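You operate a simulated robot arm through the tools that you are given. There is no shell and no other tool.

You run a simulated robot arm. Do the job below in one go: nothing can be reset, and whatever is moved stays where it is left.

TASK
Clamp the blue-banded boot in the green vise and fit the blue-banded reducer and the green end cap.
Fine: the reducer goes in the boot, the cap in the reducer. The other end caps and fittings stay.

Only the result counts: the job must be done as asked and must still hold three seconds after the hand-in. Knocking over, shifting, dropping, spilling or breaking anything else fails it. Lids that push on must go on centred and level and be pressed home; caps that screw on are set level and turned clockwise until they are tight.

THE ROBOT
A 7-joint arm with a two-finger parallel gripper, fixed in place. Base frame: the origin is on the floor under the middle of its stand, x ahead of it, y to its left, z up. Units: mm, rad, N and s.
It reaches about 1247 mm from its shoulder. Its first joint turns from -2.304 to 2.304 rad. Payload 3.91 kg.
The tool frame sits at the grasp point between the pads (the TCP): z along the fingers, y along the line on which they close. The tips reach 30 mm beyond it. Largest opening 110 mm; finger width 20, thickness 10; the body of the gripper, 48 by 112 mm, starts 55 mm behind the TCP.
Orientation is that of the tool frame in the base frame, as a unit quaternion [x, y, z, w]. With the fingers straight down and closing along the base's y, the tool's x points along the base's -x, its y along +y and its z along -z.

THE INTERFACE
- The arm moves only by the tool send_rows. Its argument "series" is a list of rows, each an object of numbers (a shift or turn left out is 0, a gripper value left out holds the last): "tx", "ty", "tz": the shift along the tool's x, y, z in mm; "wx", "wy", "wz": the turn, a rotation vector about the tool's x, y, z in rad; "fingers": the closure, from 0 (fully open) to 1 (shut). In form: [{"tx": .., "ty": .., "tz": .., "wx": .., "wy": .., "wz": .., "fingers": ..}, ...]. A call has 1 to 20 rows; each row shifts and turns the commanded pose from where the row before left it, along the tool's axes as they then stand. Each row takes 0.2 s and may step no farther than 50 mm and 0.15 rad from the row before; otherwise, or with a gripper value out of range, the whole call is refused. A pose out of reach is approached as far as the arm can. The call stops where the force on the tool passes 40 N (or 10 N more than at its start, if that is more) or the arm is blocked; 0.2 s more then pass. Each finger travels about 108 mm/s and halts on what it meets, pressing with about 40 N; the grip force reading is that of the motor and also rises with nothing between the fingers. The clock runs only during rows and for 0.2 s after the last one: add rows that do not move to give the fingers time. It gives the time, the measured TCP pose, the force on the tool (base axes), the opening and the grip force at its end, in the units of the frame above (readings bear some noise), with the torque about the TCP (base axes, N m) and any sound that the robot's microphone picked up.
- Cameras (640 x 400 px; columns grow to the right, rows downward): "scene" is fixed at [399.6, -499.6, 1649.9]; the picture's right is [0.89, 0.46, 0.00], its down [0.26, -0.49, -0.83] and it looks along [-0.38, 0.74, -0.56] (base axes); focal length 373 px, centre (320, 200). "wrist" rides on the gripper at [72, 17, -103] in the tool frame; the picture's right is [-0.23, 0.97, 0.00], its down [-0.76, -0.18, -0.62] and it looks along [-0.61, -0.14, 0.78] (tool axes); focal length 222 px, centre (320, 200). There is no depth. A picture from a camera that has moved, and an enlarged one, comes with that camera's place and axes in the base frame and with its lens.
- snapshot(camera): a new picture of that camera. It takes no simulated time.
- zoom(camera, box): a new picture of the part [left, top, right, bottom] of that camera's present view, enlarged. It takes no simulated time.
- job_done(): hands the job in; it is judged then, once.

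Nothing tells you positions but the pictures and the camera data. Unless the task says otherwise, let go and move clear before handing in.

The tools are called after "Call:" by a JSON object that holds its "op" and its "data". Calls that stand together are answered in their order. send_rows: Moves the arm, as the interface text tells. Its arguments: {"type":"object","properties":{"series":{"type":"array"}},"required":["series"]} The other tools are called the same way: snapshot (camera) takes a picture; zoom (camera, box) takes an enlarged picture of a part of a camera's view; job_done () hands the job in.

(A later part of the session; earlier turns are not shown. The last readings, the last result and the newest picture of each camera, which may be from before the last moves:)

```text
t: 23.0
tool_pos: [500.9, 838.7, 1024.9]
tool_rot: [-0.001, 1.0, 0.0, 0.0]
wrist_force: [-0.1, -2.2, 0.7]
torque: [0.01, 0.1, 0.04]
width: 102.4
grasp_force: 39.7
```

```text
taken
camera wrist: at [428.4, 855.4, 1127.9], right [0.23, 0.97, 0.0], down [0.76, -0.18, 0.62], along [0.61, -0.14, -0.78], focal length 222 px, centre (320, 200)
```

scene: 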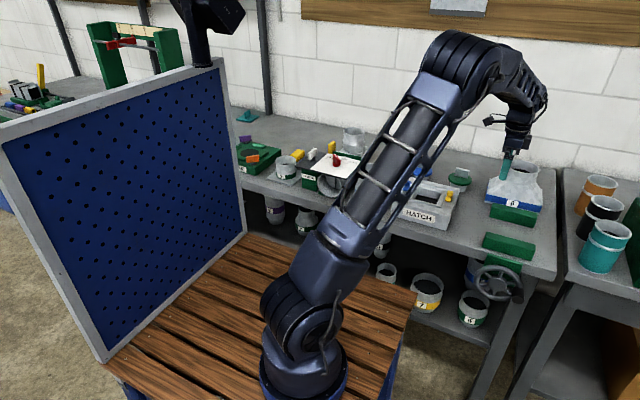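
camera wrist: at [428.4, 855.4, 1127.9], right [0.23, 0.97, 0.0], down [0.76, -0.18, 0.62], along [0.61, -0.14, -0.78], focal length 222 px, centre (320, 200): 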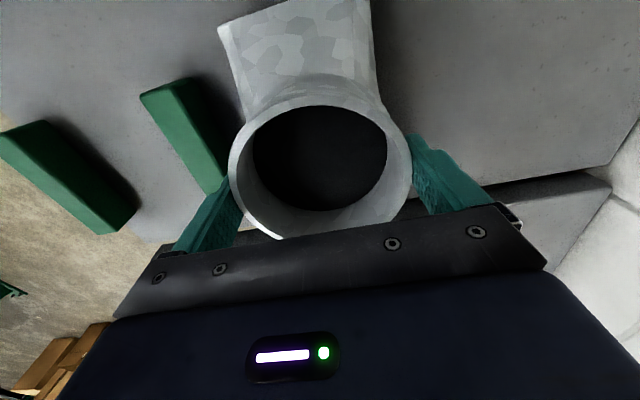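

The grip is firm at 102.4 mm. I'll lift straight up about 65 mm to clear the rear jaw.

Call:
{"op": "send_rows", "data": {"series": [{"tz": -8}, {"tz": -12}, {"tz": -15}, {"tz": -15}, {"tz": -15}, {}]}}

Call:
{"op": "snapshot", "data": {"camera": "wrist"}}

Call:
{"op": "zoom", "data": {"camera": "scene", "box": [440, 100, 600, 220]}}

```text
t: 24.4
tool_pos: [501.0, 840.6, 1087.8]
tool_rot: [-0.001, 1.0, 0.0, 0.0]
wrist_force: [-0.1, -0.9, -3.9]
torque: [-0.01, 0.0, 0.02]
width: 102.6
grasp_force: 40.0
```

```text
taken
camera wrist: at [428.0, 858.0, 1191.2], right [0.23, 0.97, 0.0], down [0.76, -0.18, 0.62], along [0.61, -0.14, -0.78], focal length 222 px, centre (320, 200)
```

wrist: 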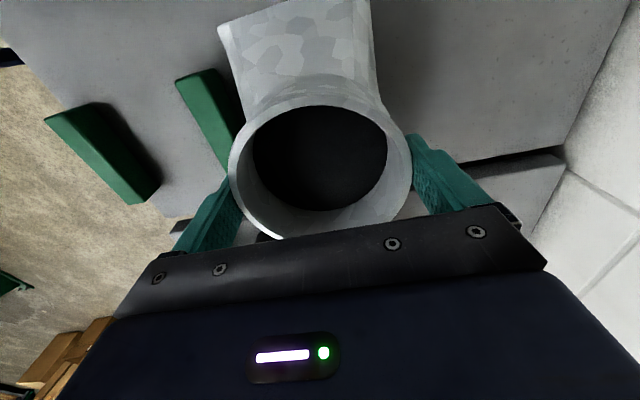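

```text
3.33 times, centred on (520, 160) of scene
camera zoom: at [399.6, -499.6, 1649.9], right [0.89, 0.46, 0.0], down [0.26, -0.49, -0.83], along [-0.38, 0.74, -0.56], focal length 1242 px, centre (-347, 333)
```

zoom: 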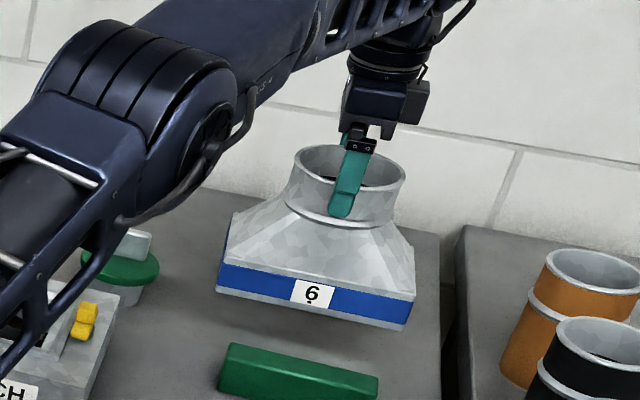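

The boot is lifted level and weighs about 0.4 kg. I'll carry it over the rear jaw to hover between the jaws and check alignment there.

Call:
{"op": "send_rows", "data": {"series": [{"ty": -30, "tx": -0.6}, {"ty": -40, "tx": -0.6}, {"ty": -45, "tx": -0.6}, {"ty": -45, "tx": -0.6}, {"ty": -35, "tx": -0.6}, {"ty": -19}, {}]}}

Call:
{"op": "snapshot", "data": {"camera": "wrist"}}

Call:
{"op": "snapshot", "data": {"camera": "scene"}}

Call:
{"op": "zoom", "data": {"camera": "scene", "box": [460, 160, 580, 280]}}

```text
t: 26.0
tool_pos: [502.5, 623.8, 1087.2]
tool_rot: [0.0, 1.0, 0.0, 0.0]
wrist_force: [1.1, -0.1, -3.3]
torque: [-0.04, 0.0, 0.02]
width: 102.6
grasp_force: 39.7
```

```text
taken
camera wrist: at [430.9, 641.9, 1190.8], right [0.23, 0.97, 0.0], down [0.76, -0.18, 0.62], along [0.61, -0.14, -0.78], focal length 222 px, centre (320, 200)
```

wrist: 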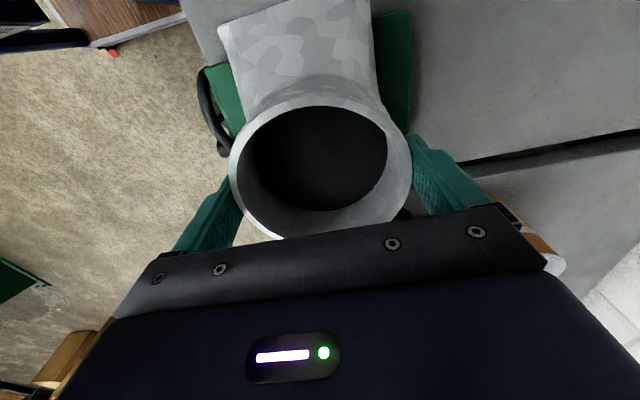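

```text
taken
```

scene: 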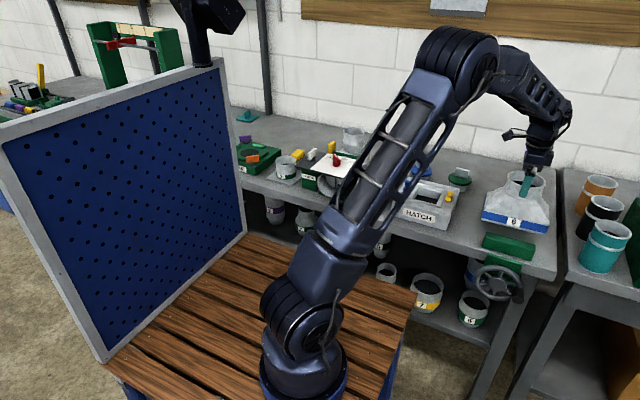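

```text
3.33 times, centred on (520, 220) of scene
camera zoom: at [399.6, -499.6, 1649.9], right [0.89, 0.46, 0.0], down [0.26, -0.49, -0.83], along [-0.38, 0.74, -0.56], focal length 1242 px, centre (-347, 133)
```

zoom: 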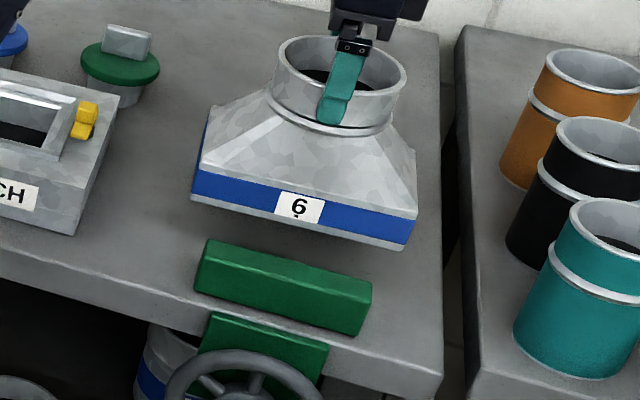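

The boot is parallel to the jaws and lies between them. I'll nudge it toward the rear jaw and lower it to the bench.

Call:
{"op": "send_rows", "data": {"series": [{"ty": 5, "tx": -1, "tz": 10}, {"tz": 15}, {"tz": 15}, {"tz": 12}, {}]}}

Call:
{"op": "snapshot", "data": {"camera": "wrist"}}

Call:
{"op": "zoom", "data": {"camera": "scene", "box": [460, 160, 580, 280]}}

```text
t: 27.2
tool_pos: [505.0, 628.5, 1036.4]
tool_rot: [0.0, 1.0, 0.0, 0.0]
wrist_force: [0.4, -0.3, -3.3]
torque: [-0.03, 0.02, 0.0]
width: 102.4
grasp_force: 40.4
```

```text
taken
camera wrist: at [433.1, 647.5, 1140.7], right [0.23, 0.97, 0.0], down [0.76, -0.18, 0.62], along [0.61, -0.14, -0.78], focal length 222 px, centre (320, 200)
```

wrist: 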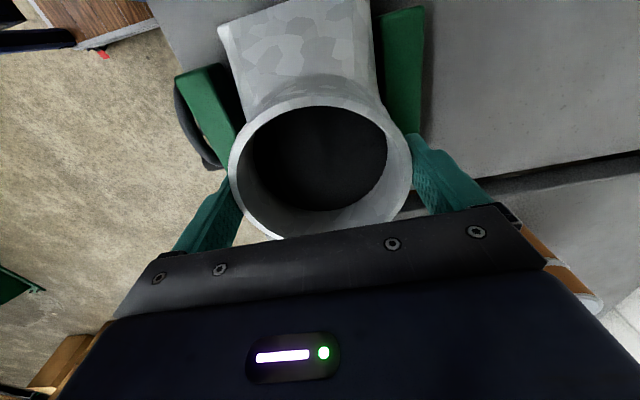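

```text
3.33 times, centred on (520, 220) of scene
camera zoom: at [399.6, -499.6, 1649.9], right [0.89, 0.46, 0.0], down [0.26, -0.49, -0.83], along [-0.38, 0.74, -0.56], focal length 1242 px, centre (-347, 133)
```

zoom: 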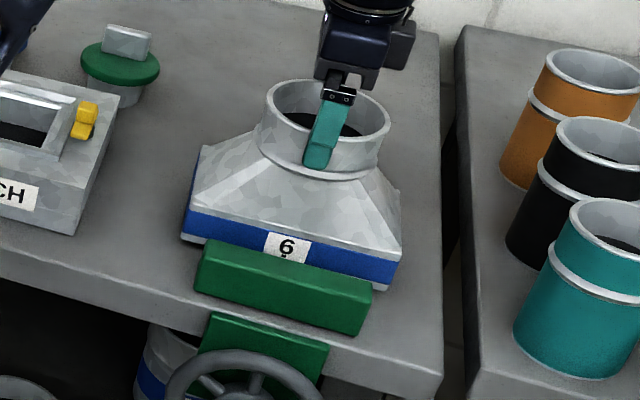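

It's dropping between the jaws without touching anything. I'll lower the last ~12 mm in small steps until it seats.

Call:
{"op": "send_rows", "data": {"series": [{"tz": 5}, {"tz": 4}, {"tz": 2}, {}]}}

Call:
{"op": "send_rows", "data": {"series": [{"tz": 1.5}, {}]}}

Call:
{"op": "zoom", "data": {"camera": "wrist", "box": [160, 0, 460, 200]}}

Call:
{"op": "zoom", "data": {"camera": "scene", "box": [470, 180, 570, 270]}}

```text
t: 28.2
tool_pos: [505.1, 628.2, 1026.6]
tool_rot: [-0.001, 1.0, -0.001, 0.0]
wrist_force: [-0.7, -0.2, -3.7]
torque: [0.02, -0.04, -0.01]
width: 102.5
grasp_force: 39.8
```

```text
t: 28.8
tool_pos: [505.9, 630.3, 1026.5]
tool_rot: [0.0, 1.0, 0.0, 0.001]
wrist_force: [-0.2, -0.9, -4.0]
torque: [-0.01, 0.01, 0.0]
width: 102.6
grasp_force: 39.3
```

```text
2.00 times, centred on (310, 100) of wrist
camera zoom: at [433.3, 647.8, 1129.5], right [0.23, 0.97, 0.0], down [0.76, -0.18, 0.62], along [0.61, -0.14, -0.78], focal length 444 px, centre (340, 400)
```

zoom: 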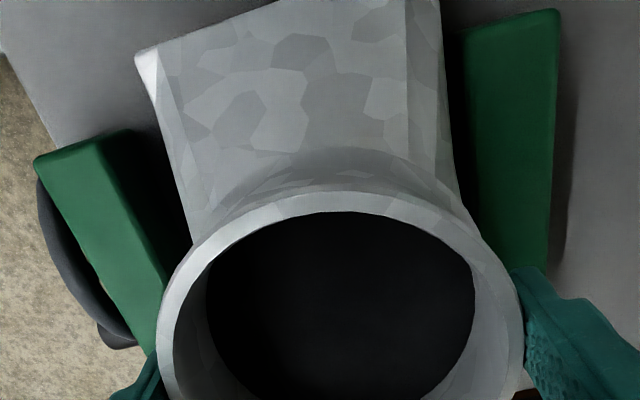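

```text
4.44 times, centred on (520, 225) of scene
camera zoom: at [399.6, -499.6, 1649.9], right [0.89, 0.46, 0.0], down [0.26, -0.49, -0.83], along [-0.38, 0.74, -0.56], focal length 1656 px, centre (-569, 89)
```

zoom: 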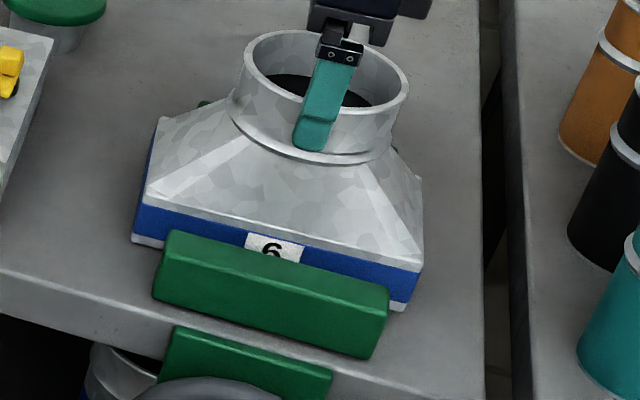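

Call:
{"op": "send_rows", "data": {"series": [{"tz": 1}, {"tz": 1}, {}]}}

Call:
{"op": "send_rows", "data": {"series": [{"tz": 1}, {}]}}

Call:
{"op": "send_rows", "data": {"series": [{"tz": 1}, {}]}}

```text
t: 29.6
tool_pos: [507.4, 627.8, 1025.2]
tool_rot: [0.0, 1.0, 0.001, 0.0]
wrist_force: [-2.1, -2.5, 14.4]
torque: [-1.38, 0.84, -0.08]
width: 102.7
grasp_force: 40.0
```

```text
t: 30.2
tool_pos: [506.1, 629.5, 1023.2]
tool_rot: [0.001, 1.0, 0.002, 0.0]
wrist_force: [6.5, 2.2, 30.1]
torque: [-0.65, 0.06, -0.12]
width: 102.7
grasp_force: 40.5
```

```text
t: 30.8
tool_pos: [505.3, 628.8, 1021.7]
tool_rot: [0.0, 1.0, 0.001, 0.001]
wrist_force: [7.6, 3.6, 30.6]
torque: [-0.49, -0.16, -0.12]
width: 102.9
grasp_force: 40.3
```

The boot is seated on the bench; the contact force came up. I'll relax the press slightly, open the fingers and rise clear.

Call:
{"op": "send_rows", "data": {"series": [{"tz": -1.5}, {"fingers": 0}, {}, {}]}}

Call:
{"op": "send_rows", "data": {"series": [{"tz": -10}, {"tz": -20}, {"tz": -30}, {"tz": -30}, {"tz": -30}, {}]}}

Call:
{"op": "snapshot", "data": {"camera": "wrist"}}

Call:
{"op": "zoom", "data": {"camera": "scene", "box": [460, 170, 580, 310]}}

```text
t: 31.8
tool_pos: [506.1, 630.3, 1022.4]
tool_rot: [-0.001, 1.0, 0.0, 0.001]
wrist_force: [-0.1, 0.5, -0.1]
torque: [-0.01, -0.01, 0.01]
width: 110.2
grasp_force: 0.0
```

```text
t: 33.2
tool_pos: [506.2, 627.4, 1142.9]
tool_rot: [0.0, 1.0, -0.001, 0.0]
wrist_force: [-0.6, -0.9, 0.4]
torque: [-0.03, -0.05, 0.01]
width: 109.7
grasp_force: 0.1
```

```text
taken
camera wrist: at [433.6, 645.6, 1245.8], right [0.23, 0.97, 0.0], down [0.76, -0.18, 0.62], along [0.61, -0.14, -0.78], focal length 222 px, centre (320, 200)
```

wrist: 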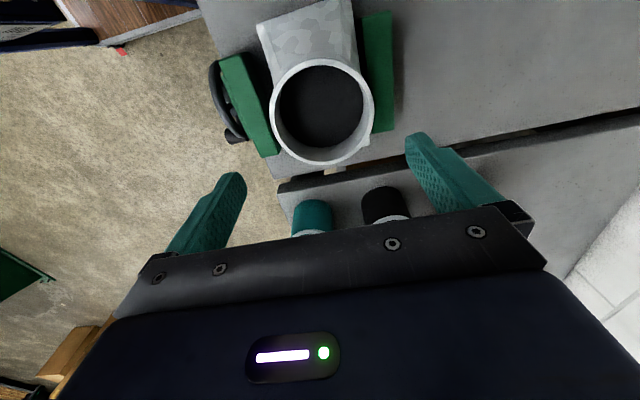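

```text
2.86 times, centred on (520, 240) of scene
camera zoom: at [399.6, -499.6, 1649.9], right [0.89, 0.46, 0.0], down [0.26, -0.49, -0.83], along [-0.38, 0.74, -0.56], focal length 1065 px, centre (-251, 86)
```

zoom: 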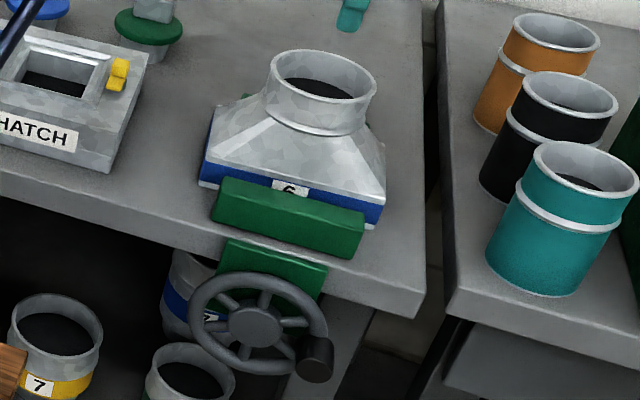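

The boot stands between the jaws. Next is the handwheel, so I'll enlarge both views to locate its hub, rim and knob.

Call:
{"op": "zoom", "data": {"camera": "wrist", "box": [180, 30, 300, 170]}}

Call:
{"op": "zoom", "data": {"camera": "scene", "box": [465, 250, 535, 310]}}

```text
2.86 times, centred on (240, 100) of wrist
camera zoom: at [433.6, 645.6, 1245.8], right [0.23, 0.97, 0.0], down [0.76, -0.18, 0.62], along [0.61, -0.14, -0.78], focal length 635 px, centre (549, 486)
```

zoom: 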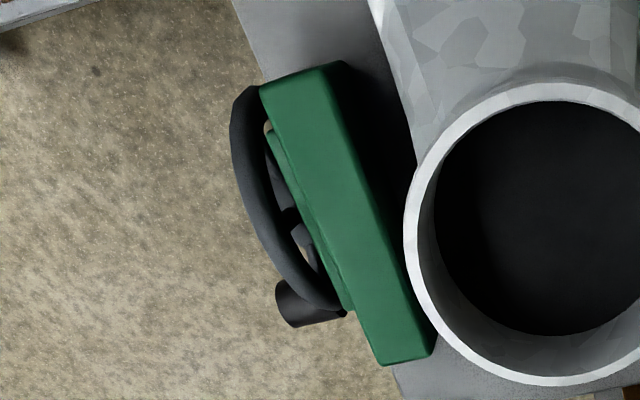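

```text
6.67 times, centred on (500, 280) of scene
camera zoom: at [399.6, -499.6, 1649.9], right [0.89, 0.46, 0.0], down [0.26, -0.49, -0.83], along [-0.38, 0.74, -0.56], focal length 2485 px, centre (-880, -333)
```

zoom: 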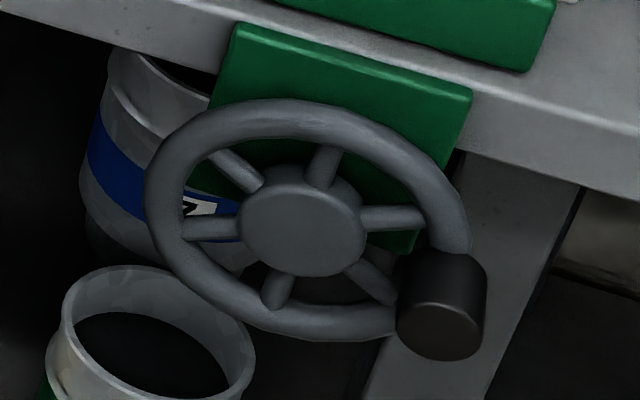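

The wheel's axis runs along y at about (508, ·, 806), with its rim plane near y≈462. The knob sits at 3 o'clock, about (568, 420–455, 807). I'll back off from the boot, then turn the gripper to point along +y with the camera above.

Call:
{"op": "send_rows", "data": {"series": [{"ty": -38}, {"ty": -38}, {"ty": -38}, {"ty": -38}, {"ty": -38}, {"ty": -38}, {}]}}

Call:
{"op": "send_rows", "data": {"series": [{"wz": 0.1428}, {"wz": 0.1428}, {"wz": 0.1428}, {"wz": 0.1428}, {"wz": 0.1428}, {"wz": 0.1428}, {"wz": 0.1428}, {"wz": 0.1428}, {"wz": 0.1428}, {"wz": 0.1428}, {"wz": 0.1428}, {}]}}

Call:
{"op": "snapshot", "data": {"camera": "scene"}}

Call:
{"op": "snapshot", "data": {"camera": "wrist"}}

```text
t: 34.8
tool_pos: [506.7, 401.6, 1142.9]
tool_rot: [0.0, 1.0, 0.0, 0.001]
wrist_force: [0.3, 0.4, 0.2]
torque: [0.01, 0.02, 0.02]
width: 110.0
grasp_force: 0.0
```

```text
t: 37.4
tool_pos: [505.4, 401.0, 1143.2]
tool_rot: [0.707, 0.707, 0.0, 0.0]
wrist_force: [0.3, -0.1, -0.3]
torque: [0.02, 0.0, 0.01]
width: 109.9
grasp_force: 0.0
```

```text
taken
```

scene: 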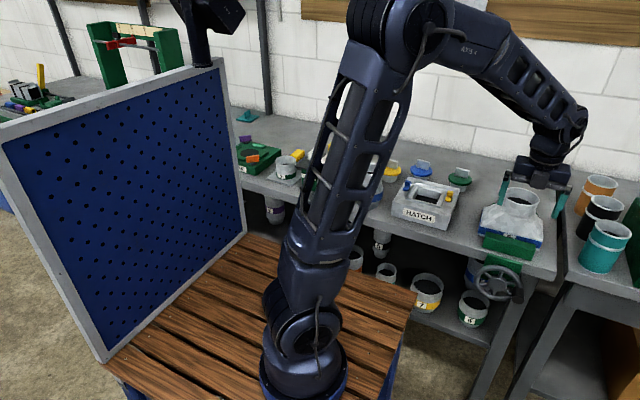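

```text
taken
camera wrist: at [522.7, 474.6, 1246.5], right [0.97, -0.23, 0.0], down [-0.18, -0.76, 0.62], along [-0.14, -0.61, -0.78], focal length 222 px, centre (320, 200)
```

wrist: 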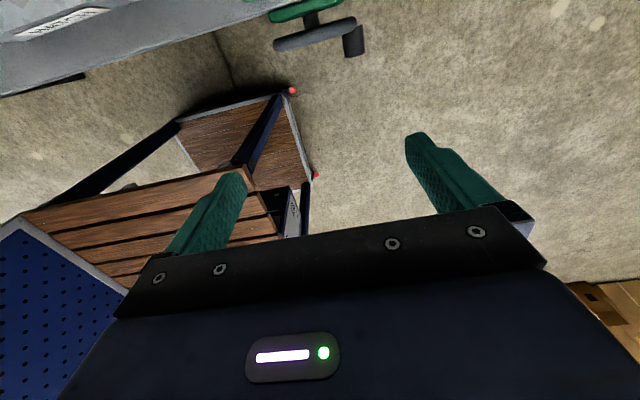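

The knob checks out at about (568.5, 422, 807.5). Now I'll pitch the gripper up to point along +y, in free air.

Call:
{"op": "send_rows", "data": {"series": [{"wy": 0.1428}, {"wy": 0.1428}, {"wy": 0.1428}, {"wy": 0.1428}, {"wy": 0.1428}, {"wy": 0.1428}, {"wy": 0.1428}, {"wy": 0.1428}, {"wy": 0.1428}, {"wy": 0.1428}, {"wy": 0.1428}, {}]}}

Call:
{"op": "snapshot", "data": {"camera": "scene"}}

Call:
{"op": "snapshot", "data": {"camera": "wrist"}}

```text
t: 40.0
tool_pos: [505.4, 401.4, 1143.4]
tool_rot: [-0.499, -0.501, -0.499, 0.501]
wrist_force: [0.6, -0.3, 0.0]
torque: [-0.01, 0.0, -0.04]
width: 109.7
grasp_force: 0.0
```

```text
taken
```

scene: 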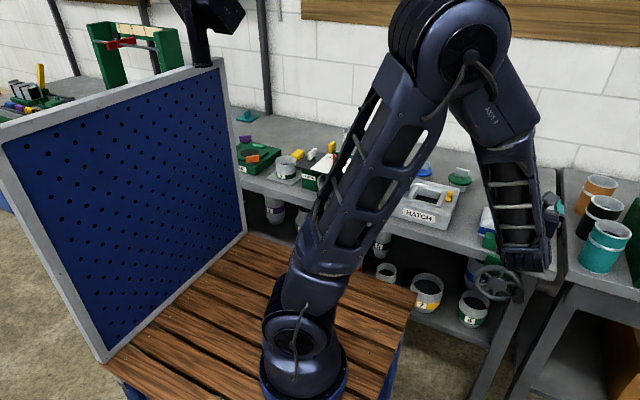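

```text
taken
camera wrist: at [523.1, 298.4, 1215.0], right [0.97, 0.0, -0.23], down [-0.18, -0.62, -0.76], along [-0.14, 0.78, -0.61], focal length 222 px, centre (320, 200)
```

wrist: 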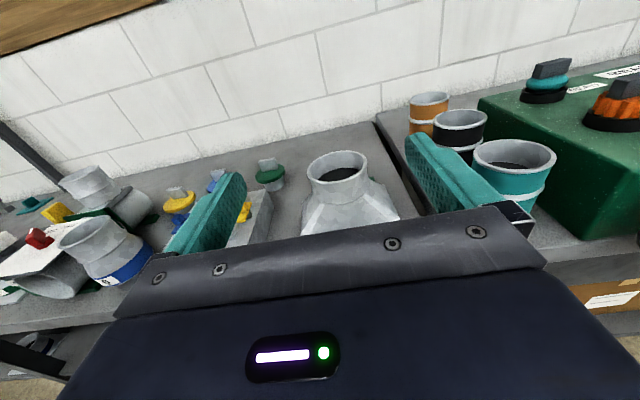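

The gripper now points along +y. I'll back away a little and lower to the knob's height, lined up with it in x.

Call:
{"op": "send_rows", "data": {"series": [{"tz": -40}, {"tz": -40}, {"tx": -42, "ty": 8}, {"tx": -42, "ty": 8}, {"tx": -42, "ty": 8}, {"tx": -42, "ty": 8}, {"tx": -42, "ty": 8}, {"tx": -42, "ty": 8}, {"tx": -42, "ty": 8}, {"tx": -42, "ty": 7}, {}]}}

Call:
{"op": "snapshot", "data": {"camera": "wrist"}}

Call:
{"op": "snapshot", "data": {"camera": "scene"}}

Call:
{"op": "zoom", "data": {"camera": "wrist", "box": [200, 0, 440, 230]}}

```text
t: 42.4
tool_pos: [570.1, 322.1, 808.6]
tool_rot: [0.5, 0.501, 0.499, -0.5]
wrist_force: [0.2, 0.5, -0.4]
torque: [0.02, -0.03, 0.0]
width: 109.9
grasp_force: 0.0
```

```text
taken
camera wrist: at [587.4, 219.0, 881.5], right [0.97, 0.0, -0.23], down [-0.18, -0.62, -0.76], along [-0.14, 0.78, -0.61], focal length 222 px, centre (320, 200)
```

wrist: 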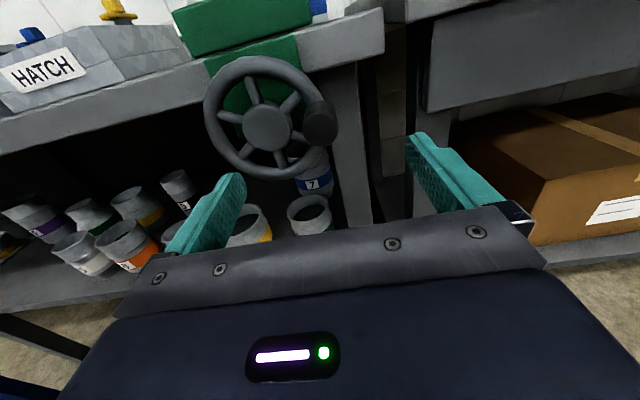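

```text
taken
```

scene: 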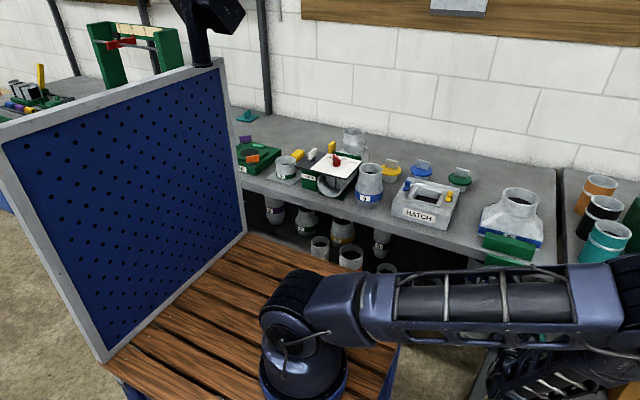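

```text
1.74 times, centred on (320, 115) of wrist
camera zoom: at [587.4, 219.0, 881.5], right [0.97, 0.0, -0.23], down [-0.18, -0.62, -0.76], along [-0.14, 0.78, -0.61], focal length 386 px, centre (320, 348)
```

zoom: 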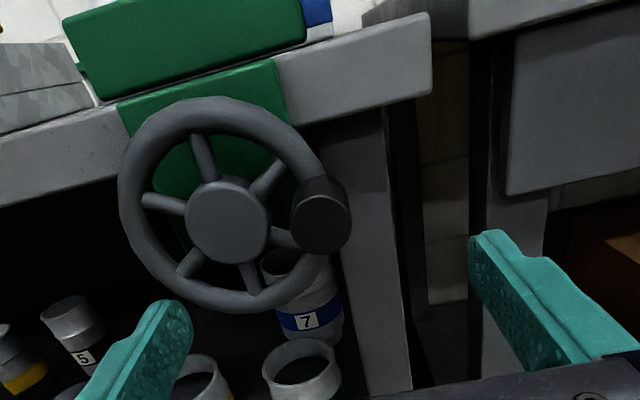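

The wrist view shows the wheel from the front: hub at about (511, ·, 811), knob at about (569, 421, 807) and about 32 mm across. I'll part-close the fingers to about 46 mm so they clear the hub, then check the pose.

Call:
{"op": "send_rows", "data": {"series": [{"fingers": 0.58}, {}, {}, {}]}}

Call:
{"op": "send_rows", "data": {"series": [{"tz": 40}, {"tz": 20}, {}]}}

Call:
{"op": "zoom", "data": {"camera": "wrist", "box": [180, 0, 460, 220]}}

Call:
{"op": "send_rows", "data": {"series": [{}]}}

```text
t: 43.4
tool_pos: [570.3, 321.6, 808.8]
tool_rot: [0.5, 0.5, 0.5, -0.5]
wrist_force: [0.5, -0.8, 0.8]
torque: [-0.04, 0.01, 0.0]
width: 45.9
grasp_force: 0.0
```

```text
t: 44.2
tool_pos: [568.3, 383.2, 806.0]
tool_rot: [-0.5, -0.5, -0.5, 0.5]
wrist_force: [0.3, 0.2, 0.1]
torque: [0.02, 0.01, 0.02]
width: 46.0
grasp_force: 0.0
```

```text
1.82 times, centred on (320, 110) of wrist
camera zoom: at [585.3, 280.9, 879.4], right [0.97, 0.0, -0.23], down [-0.18, -0.62, -0.76], along [-0.14, 0.78, -0.61], focal length 404 px, centre (320, 364)
```

zoom: 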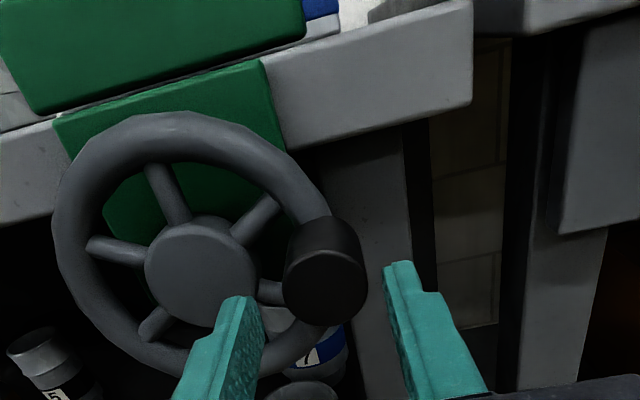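

```text
t: 44.6
tool_pos: [568.4, 382.5, 806.6]
tool_rot: [-0.5, -0.5, -0.5, 0.5]
wrist_force: [0.7, -0.4, -0.5]
torque: [-0.02, -0.02, -0.01]
width: 46.3
grasp_force: 0.2
```

Call:
{"op": "send_rows", "data": {"series": [{"tz": 15, "ty": 1.2}, {"tz": 12}, {"tz": 10}, {}]}}

Call:
{"op": "zoom", "data": {"camera": "wrist", "box": [180, 0, 460, 220]}}

```text
t: 45.6
tool_pos: [570.1, 421.7, 806.0]
tool_rot: [0.5, 0.499, 0.501, -0.5]
wrist_force: [0.4, 0.3, 0.2]
torque: [-0.01, -0.01, 0.0]
width: 46.3
grasp_force: 0.1
```

```text
1.82 times, centred on (320, 110) of wrist
camera zoom: at [586.9, 317.7, 879.3], right [0.97, 0.0, -0.23], down [-0.18, -0.62, -0.76], along [-0.14, 0.78, -0.61], focal length 404 px, centre (320, 364)
```

zoom: 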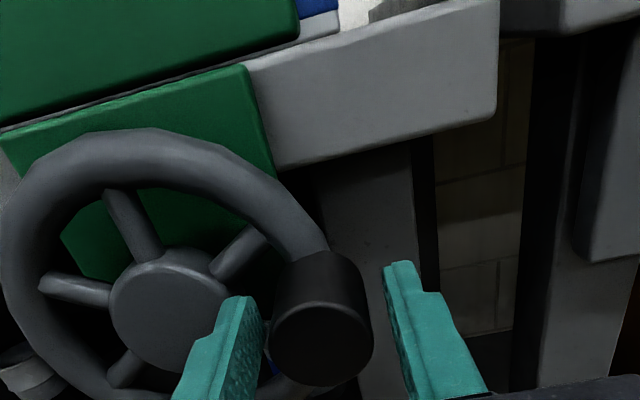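

The knob lies between the fingers. I'll close on it.

Call:
{"op": "send_rows", "data": {"series": [{"fingers": 1}, {}, {}]}}

Call:
{"op": "zoom", "data": {"camera": "wrist", "box": [180, 0, 460, 220]}}

```text
t: 46.4
tool_pos: [570.8, 420.9, 806.1]
tool_rot: [-0.499, -0.501, -0.499, 0.501]
wrist_force: [1.6, 3.4, 0.7]
torque: [-0.08, 0.05, -0.14]
width: 33.6
grasp_force: 45.0
```

```text
1.82 times, centred on (320, 110) of wrist
camera zoom: at [586.9, 317.7, 879.3], right [0.97, 0.0, -0.23], down [-0.18, -0.62, -0.76], along [-0.14, 0.78, -0.61], focal length 404 px, centre (320, 364)
```

zoom: 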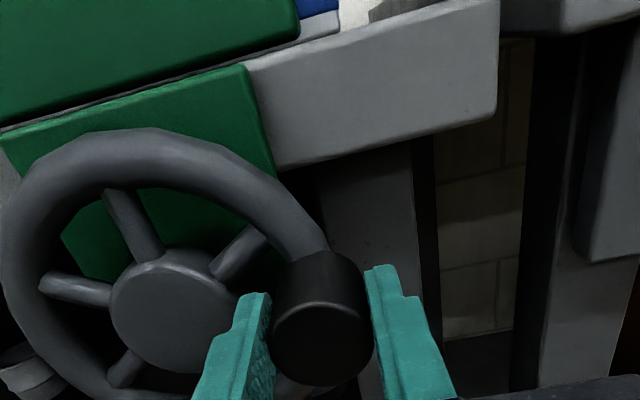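

The grip on the knob is good at 33.6 mm. I'll turn clockwise (knob moving downward) in a small arc first, watching the forces.

Call:
{"op": "send_rows", "data": {"series": [{"tx": -10.1, "ty": -1.2}, {"tx": -9.8, "ty": -3.0}, {}]}}

Call:
{"op": "zoom", "data": {"camera": "wrist", "box": [180, 0, 460, 220]}}

```text
t: 47.4
tool_pos: [568.0, 418.7, 785.4]
tool_rot: [0.499, 0.501, 0.5, -0.5]
wrist_force: [3.5, 10.8, -6.5]
torque: [-0.41, -0.24, 0.08]
width: 33.8
grasp_force: 44.4
stopped in row 3: the force on the tool passed its limit at 41 N (the readings are from after the stop); the commanded pose is now the measured one
```

```text
1.82 times, centred on (320, 110) of wrist
camera zoom: at [584.1, 317.0, 858.7], right [0.97, 0.0, -0.23], down [-0.18, -0.62, -0.76], along [-0.14, 0.78, -0.61], focal length 404 px, centre (320, 364)
```

zoom: 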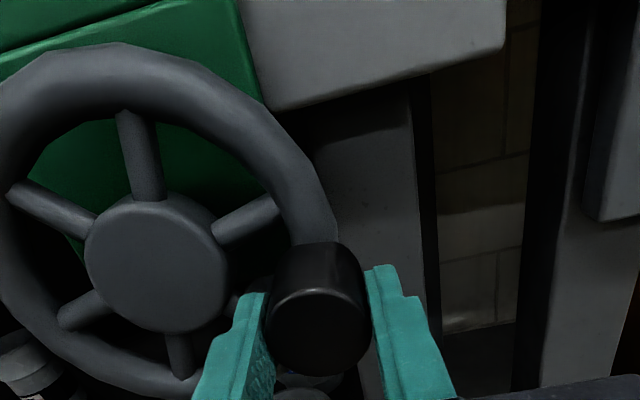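

The wheel turned about 20°, but the force spiked and the knob slipped slightly in the grip. I'll go on more slowly to see how much of the resistance depends on speed.

Call:
{"op": "send_rows", "data": {"series": [{"tx": -2.8, "ty": -1.2}, {"tx": -2.8, "ty": -1.3}, {"tx": -2.7, "ty": -1.4}, {"tx": -2.7, "ty": -1.5}]}}

Call:
{"op": "send_rows", "data": {"series": [{}, {}]}}

Call:
{"op": "zoom", "data": {"camera": "wrist", "box": [180, 0, 460, 220]}}

```text
t: 48.5
tool_pos: [563.8, 419.3, 775.5]
tool_rot: [0.501, 0.5, 0.502, -0.497]
wrist_force: [8.6, 5.9, -6.7]
torque: [-0.39, -0.07, 0.91]
width: 33.5
grasp_force: 45.2
stopped in row 4: the force on the tool passed its limit at 41 N (the readings are from after the stop); the commanded pose is now the measured one
```

```text
t: 49.1
tool_pos: [564.4, 419.9, 773.2]
tool_rot: [0.501, 0.5, 0.501, -0.498]
wrist_force: [12.6, 11.2, -9.9]
torque: [-1.35, -0.08, 0.84]
width: 33.4
grasp_force: 45.4
```

```text
1.82 times, centred on (320, 110) of wrist
camera zoom: at [580.1, 316.9, 846.8], right [0.97, 0.0, -0.22], down [-0.18, -0.62, -0.76], along [-0.14, 0.78, -0.61], focal length 404 px, centre (320, 364)
```

zoom: 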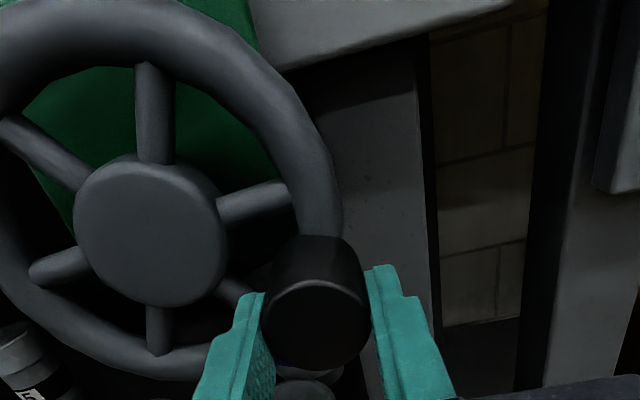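

The residual forces point radially outward, so gripping the knob over-constrains it. The knob is now at about (564, 782), which confirms the axis near (512, 808) and a radius of 58 mm. I'll let go, close the fingers into a peg, and push the knob around its circle from behind.

Call:
{"op": "send_rows", "data": {"series": [{"fingers": 0.6}, {}, {"tz": -25}, {"tz": -35}, {"fingers": 1}, {}, {}]}}

Call:
{"op": "send_rows", "data": {"series": [{}]}}

Call:
{"op": "snapshot", "data": {"camera": "wrist"}}

Call:
{"op": "zoom", "data": {"camera": "wrist", "box": [180, 0, 460, 220]}}

```text
t: 50.7
tool_pos: [561.3, 358.1, 772.8]
tool_rot: [0.501, 0.5, 0.502, -0.498]
wrist_force: [0.2, -0.4, 0.6]
torque: [0.01, -0.04, -0.03]
width: 0.0
grasp_force: 37.8
```

```text
t: 51.1
tool_pos: [561.8, 358.5, 773.1]
tool_rot: [0.501, 0.5, 0.502, -0.498]
wrist_force: [-0.4, 0.2, 0.4]
torque: [-0.01, 0.02, 0.02]
width: 0.1
grasp_force: 37.3
```

```text
taken
camera wrist: at [579.0, 256.4, 846.2], right [0.97, 0.0, -0.22], down [-0.18, -0.62, -0.76], along [-0.14, 0.78, -0.61], focal length 222 px, centre (320, 200)
```

wrist: 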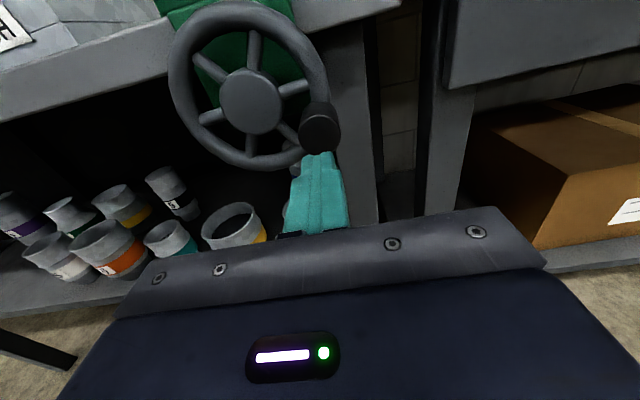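

```text
1.82 times, centred on (320, 110) of wrist
camera zoom: at [579.0, 256.4, 846.2], right [0.97, 0.0, -0.22], down [-0.18, -0.62, -0.76], along [-0.14, 0.78, -0.61], focal length 404 px, centre (320, 364)
```

zoom: 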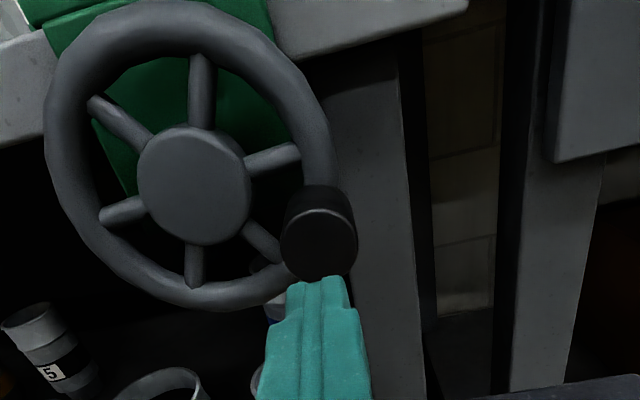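

Call:
{"op": "send_rows", "data": {"series": [{"tx": 20, "ty": 4}, {"tx": 20, "ty": 4}, {"tz": 25}, {"tz": 20}, {"tz": 15}, {}]}}

Call:
{"op": "zoom", "data": {"camera": "wrist", "box": [180, 0, 460, 220]}}

```text
t: 52.5
tool_pos: [571.0, 417.6, 813.7]
tool_rot: [0.501, 0.499, 0.501, -0.498]
wrist_force: [-0.5, -0.4, -0.6]
torque: [0.0, -0.01, -0.03]
width: 0.0
grasp_force: 37.8
```

```text
1.82 times, centred on (320, 110) of wrist
camera zoom: at [586.2, 314.1, 887.0], right [0.97, 0.0, -0.22], down [-0.18, -0.62, -0.76], along [-0.14, 0.78, -0.61], focal length 404 px, centre (320, 364)
```

zoom: 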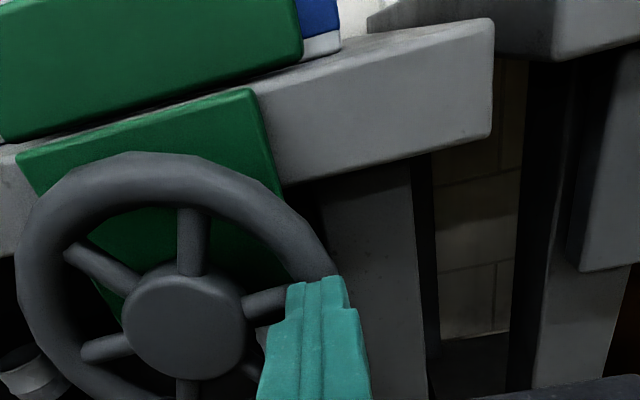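

The peg is above and behind the knob. I'll push clockwise along the circle, a short arc first.

Call:
{"op": "send_rows", "data": {"series": [{"tx": -6.07, "ty": 0.2}, {"tx": -6.06, "ty": -0.42}, {"tx": -5.98, "ty": -1.06}, {"tx": -5.83, "ty": -1.67}, {"tx": -5.63, "ty": -2.27}]}}

Call:
{"op": "zoom", "data": {"camera": "wrist", "box": [180, 0, 460, 220]}}

```text
t: 53.7
tool_pos: [566.5, 419.2, 785.6]
tool_rot: [0.5, 0.5, 0.501, -0.498]
wrist_force: [-1.9, -1.3, 2.1]
torque: [0.04, 0.05, 0.04]
width: 0.1
grasp_force: 37.6
```

```text
1.82 times, centred on (320, 110) of wrist
camera zoom: at [582.2, 316.8, 858.7], right [0.97, 0.0, -0.22], down [-0.18, -0.62, -0.76], along [-0.14, 0.78, -0.61], focal length 404 px, centre (320, 364)
```

zoom: 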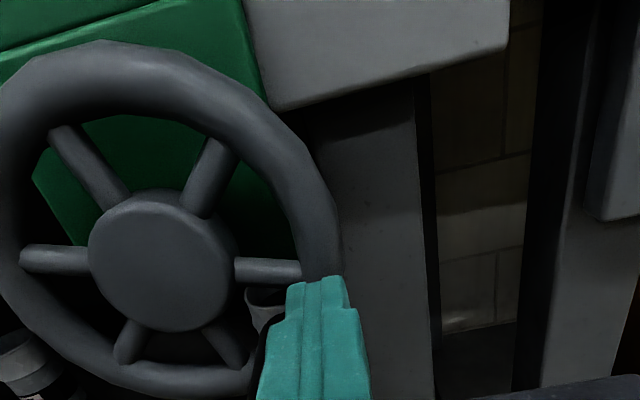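

The push takes only about 3 N, so the wheel turns freely this way. I'll carry on around the circle in bigger arcs.

Call:
{"op": "send_rows", "data": {"series": [{"tx": -10.4, "ty": -6.25}, {"tx": -8.87, "ty": -8.27}, {"tx": -6.96, "ty": -9.94}, {"tx": -4.74, "ty": -11.17}, {"tx": -2.31, "ty": -11.91}, {"tx": 0.21, "ty": -12.13}, {"tx": 2.73, "ty": -11.82}, {"tx": 5.13, "ty": -10.99}, {"tx": 7.3, "ty": -9.69}, {"tx": 9.15, "ty": -7.96}]}}

Call:
{"op": "snapshot", "data": {"camera": "wrist"}}

Call:
{"op": "zoom", "data": {"camera": "scene", "box": [440, 170, 580, 290]}}

```text
t: 55.6
tool_pos: [486.1, 418.5, 762.6]
tool_rot: [0.5, 0.499, 0.503, -0.498]
wrist_force: [4.0, -6.3, 4.5]
torque: [0.04, 0.04, 0.07]
width: 0.1
grasp_force: 37.9
stopped in row 9: the force on the tool passed its limit at 44 N (the readings are from after the stop); the commanded pose is now the measured one
```

```text
taken
camera wrist: at [501.5, 316.2, 834.9], right [0.97, -0.01, -0.22], down [-0.18, -0.62, -0.76], along [-0.13, 0.79, -0.61], focal length 222 px, centre (320, 200)
```

wrist: 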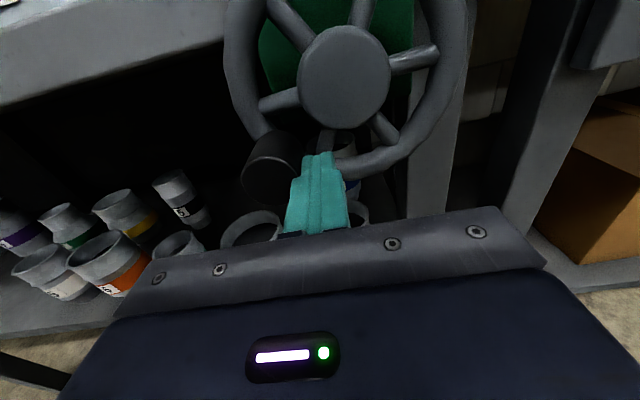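

```text
3.33 times, centred on (510, 230) of scene
camera zoom: at [399.6, -499.6, 1649.9], right [0.89, 0.46, 0.0], down [0.26, -0.49, -0.83], along [-0.38, 0.74, -0.56], focal length 1242 px, centre (-313, 100)
```

zoom: 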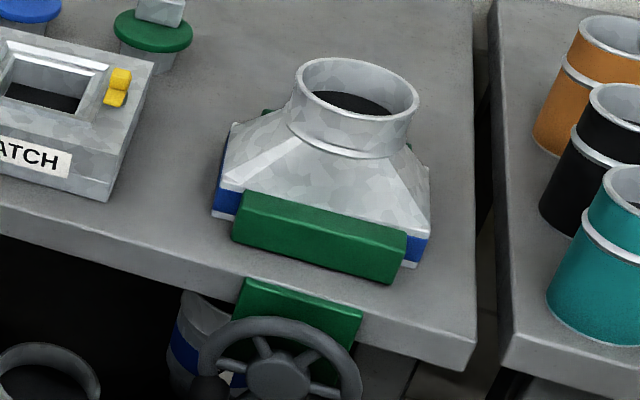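

The force passed 44 N after about 150° of rotation, and the front jaw now looks tight against the boot's band. I'll push along the tangent again to see whether the wheel still moves.

Call:
{"op": "send_rows", "data": {"series": [{"tx": 1.3, "ty": -2.2}, {"tx": 1.3, "ty": -2.2}, {"tx": 1.4, "ty": -2.1}, {"tx": 1.5, "ty": -2.0}, {"tx": 1.6, "ty": -2.0}, {"tx": 1.7, "ty": -1.9}]}}

Call:
{"op": "snapshot", "data": {"camera": "wrist"}}

Call:
{"op": "zoom", "data": {"camera": "scene", "box": [440, 170, 580, 290]}}

```text
t: 56.7
tool_pos: [480.5, 418.9, 769.1]
tool_rot: [0.501, 0.497, 0.506, -0.496]
wrist_force: [5.4, -6.5, 3.3]
torque: [0.06, 0.05, 0.09]
width: 0.0
grasp_force: 37.9
stopped in row 5: the force on the tool passed its limit at 44 N (the readings are from after the stop); the commanded pose is now the measured one
```

```text
taken
camera wrist: at [494.9, 316.0, 841.8], right [0.98, -0.01, -0.22], down [-0.18, -0.62, -0.77], along [-0.12, 0.79, -0.6], focal length 222 px, centre (320, 200)
```

wrist: 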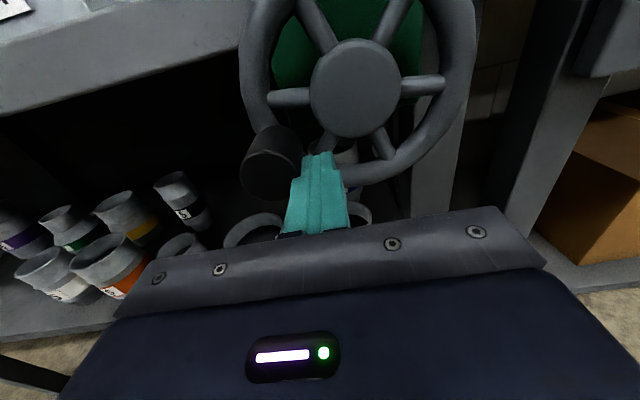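

```text
3.33 times, centred on (510, 230) of scene
camera zoom: at [399.6, -499.6, 1649.9], right [0.89, 0.46, 0.0], down [0.26, -0.49, -0.83], along [-0.38, 0.74, -0.56], focal length 1242 px, centre (-313, 100)
```

zoom: 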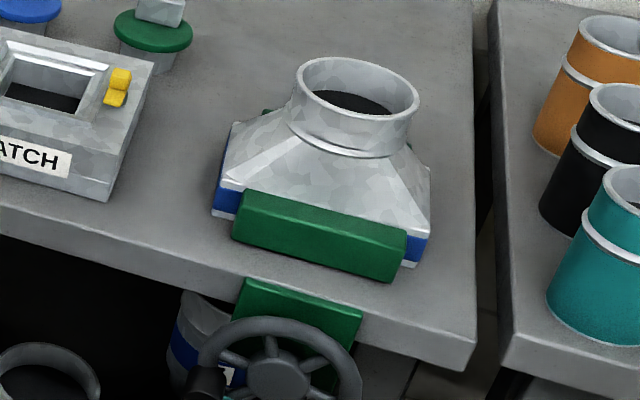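

The wheel moved about 12° more under the 40 N push, so the vise is tightening. I'll set the peg more squarely under the knob and press again to take it fully tight.

Call:
{"op": "send_rows", "data": {"series": [{"tx": -9, "ty": 0}, {"tx": 0, "ty": -14}, {}]}}

Call:
{"op": "zoom", "data": {"camera": "wrist", "box": [180, 0, 460, 220]}}

Call:
{"op": "send_rows", "data": {"series": [{"tx": 2, "ty": -0.7}, {"tx": 2, "ty": -0.6}, {"tx": 2, "ty": -0.5}, {"tx": 2, "ty": -0.4}, {"tx": 2, "ty": -0.3}, {"tx": 2, "ty": -0.2}, {"tx": 2, "ty": 0}, {"tx": 2, "ty": 0}, {"tx": 2, "ty": 0}, {"tx": 2, "ty": 0}]}}

Call:
{"op": "zoom", "data": {"camera": "wrist", "box": [180, 0, 460, 220]}}

```text
t: 57.5
tool_pos: [464.9, 419.6, 759.3]
tool_rot: [0.501, 0.498, 0.506, -0.496]
wrist_force: [8.6, -18.9, 2.2]
torque: [0.23, 0.14, 0.24]
width: 0.0
grasp_force: 37.9
```

```text
1.82 times, centred on (320, 110) of wrist
camera zoom: at [479.7, 316.3, 831.4], right [0.98, -0.01, -0.22], down [-0.18, -0.62, -0.77], along [-0.13, 0.79, -0.61], focal length 404 px, centre (320, 364)
```

zoom: 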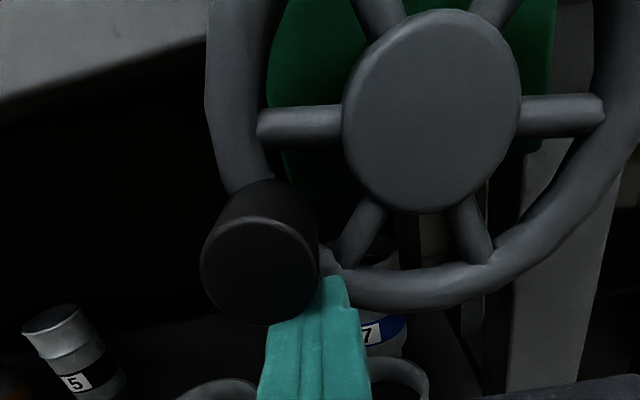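

```text
t: 58.6
tool_pos: [460.3, 419.5, 768.4]
tool_rot: [0.501, 0.499, 0.504, -0.497]
wrist_force: [-1.3, -2.8, 0.7]
torque: [0.02, -0.01, 0.03]
width: 0.0
grasp_force: 37.8
stopped in row 5: the force on the tool passed its limit at 43 N (the readings are from after the stop); the commanded pose is now the measured one
```

```text
1.82 times, centred on (320, 110) of wrist
camera zoom: at [475.8, 316.6, 841.0], right [0.97, -0.01, -0.22], down [-0.18, -0.62, -0.76], along [-0.13, 0.78, -0.61], focal length 404 px, centre (320, 364)
```

zoom: 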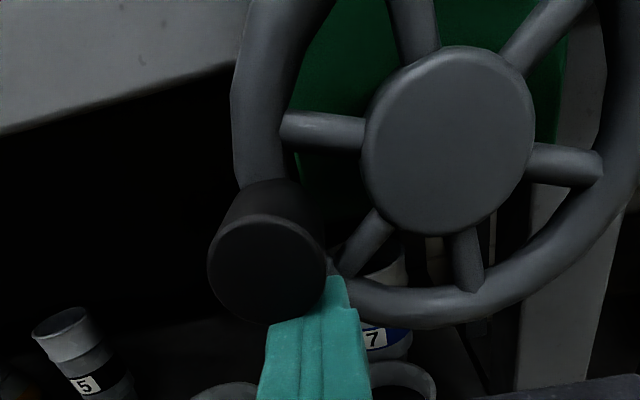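

There was a −19 N reading along y, which suggests the fingertips are rubbing the rim. I'll back off 7 mm in y so only the knob is touched, then push again.

Call:
{"op": "send_rows", "data": {"series": [{"tz": -7}, {"tx": -5}, {"ty": -4}, {}]}}

Call:
{"op": "send_rows", "data": {"series": [{"tx": 2, "ty": -0.5}, {"tx": 2, "ty": -0.4}, {"tx": 2, "ty": -0.3}, {"tx": 2, "ty": -0.2}, {"tx": 2, "ty": -0.1}, {"tx": 2, "ty": 0}, {"tx": 2, "ty": 0}, {"tx": 2, "ty": 0.1}, {"tx": 2, "ty": 0.2}, {"tx": 2, "ty": 0.3}]}}

Call:
{"op": "zoom", "data": {"camera": "wrist", "box": [180, 0, 460, 220]}}

Call:
{"op": "zoom", "data": {"camera": "scene", "box": [440, 170, 580, 290]}}

```text
t: 59.6
tool_pos: [457.5, 412.1, 763.1]
tool_rot: [0.5, 0.499, 0.504, -0.497]
wrist_force: [-0.3, 0.2, 0.0]
torque: [-0.03, -0.04, 0.01]
width: 0.4
grasp_force: 37.8
```

```text
t: 61.7
tool_pos: [455.8, 410.8, 779.2]
tool_rot: [0.503, 0.5, 0.501, -0.495]
wrist_force: [2.1, 2.5, -6.8]
torque: [-0.06, 0.05, 0.04]
width: 0.0
grasp_force: 37.9
stopped in row 10: the force on the tool passed its limit at 46 N (the readings are from after the stop); the commanded pose is now the measured one
```

```text
1.82 times, centred on (320, 110) of wrist
camera zoom: at [471.0, 308.9, 851.9], right [0.97, -0.01, -0.23], down [-0.18, -0.63, -0.76], along [-0.13, 0.78, -0.61], focal length 404 px, centre (320, 364)
```

zoom: 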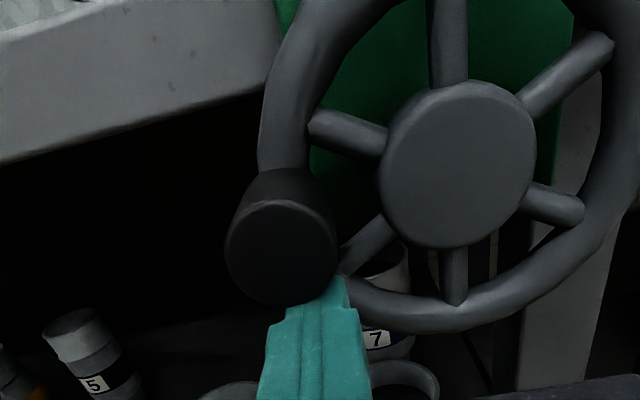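

```text
3.33 times, centred on (510, 230) of scene
camera zoom: at [399.6, -499.6, 1649.9], right [0.89, 0.46, 0.0], down [0.26, -0.49, -0.83], along [-0.38, 0.74, -0.56], focal length 1242 px, centre (-313, 100)
```

zoom: 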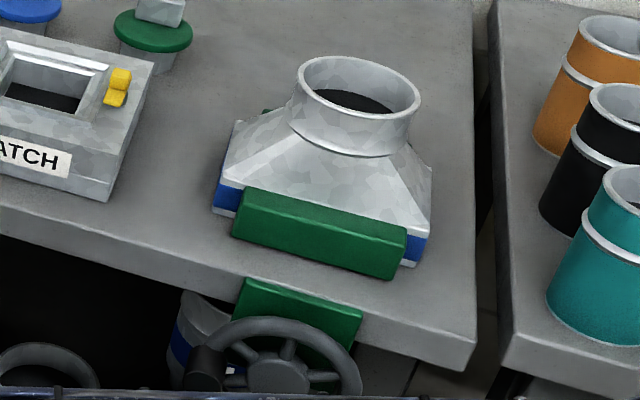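

Clear of the rim, the wheel went about 15–20° further and the boot slid back toward the rear jaw. I'll push again from directly under the knob to see if it's truly tight.

Call:
{"op": "send_rows", "data": {"series": [{"tx": 1.5}, {"tx": 1.5}, {"tx": 1.5}, {"tx": 1.5, "ty": 0.2}, {"tx": 1.5, "ty": 0.3}, {"tx": 1.5, "ty": 0.3}, {"tx": 1.5, "ty": 0.4}, {"tx": 1.5, "ty": 0.4}]}}

Call:
{"op": "zoom", "data": {"camera": "wrist", "box": [180, 0, 460, 220]}}

Call:
{"op": "zoom", "data": {"camera": "scene", "box": [440, 170, 580, 290]}}

```text
t: 62.2
tool_pos: [455.0, 411.0, 779.6]
tool_rot: [0.506, 0.5, 0.5, -0.494]
wrist_force: [1.1, 1.2, -5.8]
torque: [-0.11, -0.05, 0.11]
width: 0.1
grasp_force: 38.2
stopped in row 2: the force on the tool passed its limit at 44 N (the readings are from after the stop); the commanded pose is now the measured one
```

```text
1.82 times, centred on (320, 110) of wrist
camera zoom: at [470.9, 308.7, 852.5], right [0.97, -0.01, -0.23], down [-0.18, -0.63, -0.75], along [-0.13, 0.78, -0.62], focal length 404 px, centre (320, 364)
```

zoom: 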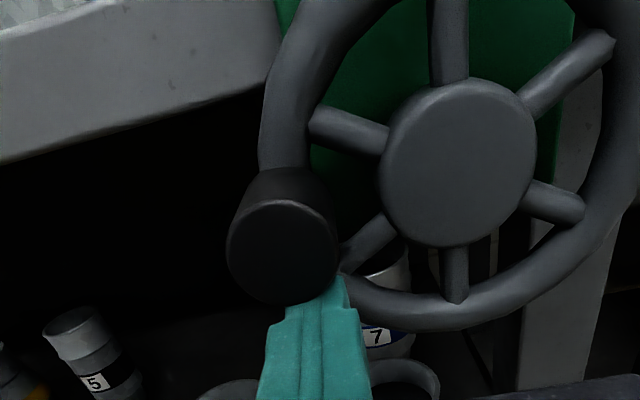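

```text
3.33 times, centred on (510, 230) of scene
camera zoom: at [399.6, -499.6, 1649.9], right [0.89, 0.46, 0.0], down [0.26, -0.49, -0.83], along [-0.38, 0.74, -0.56], focal length 1242 px, centre (-313, 100)
```

zoom: 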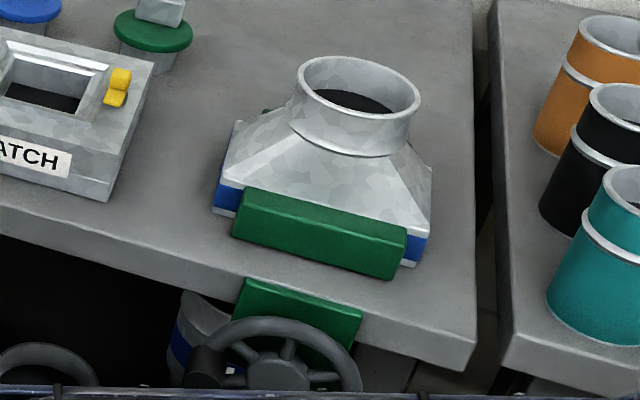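

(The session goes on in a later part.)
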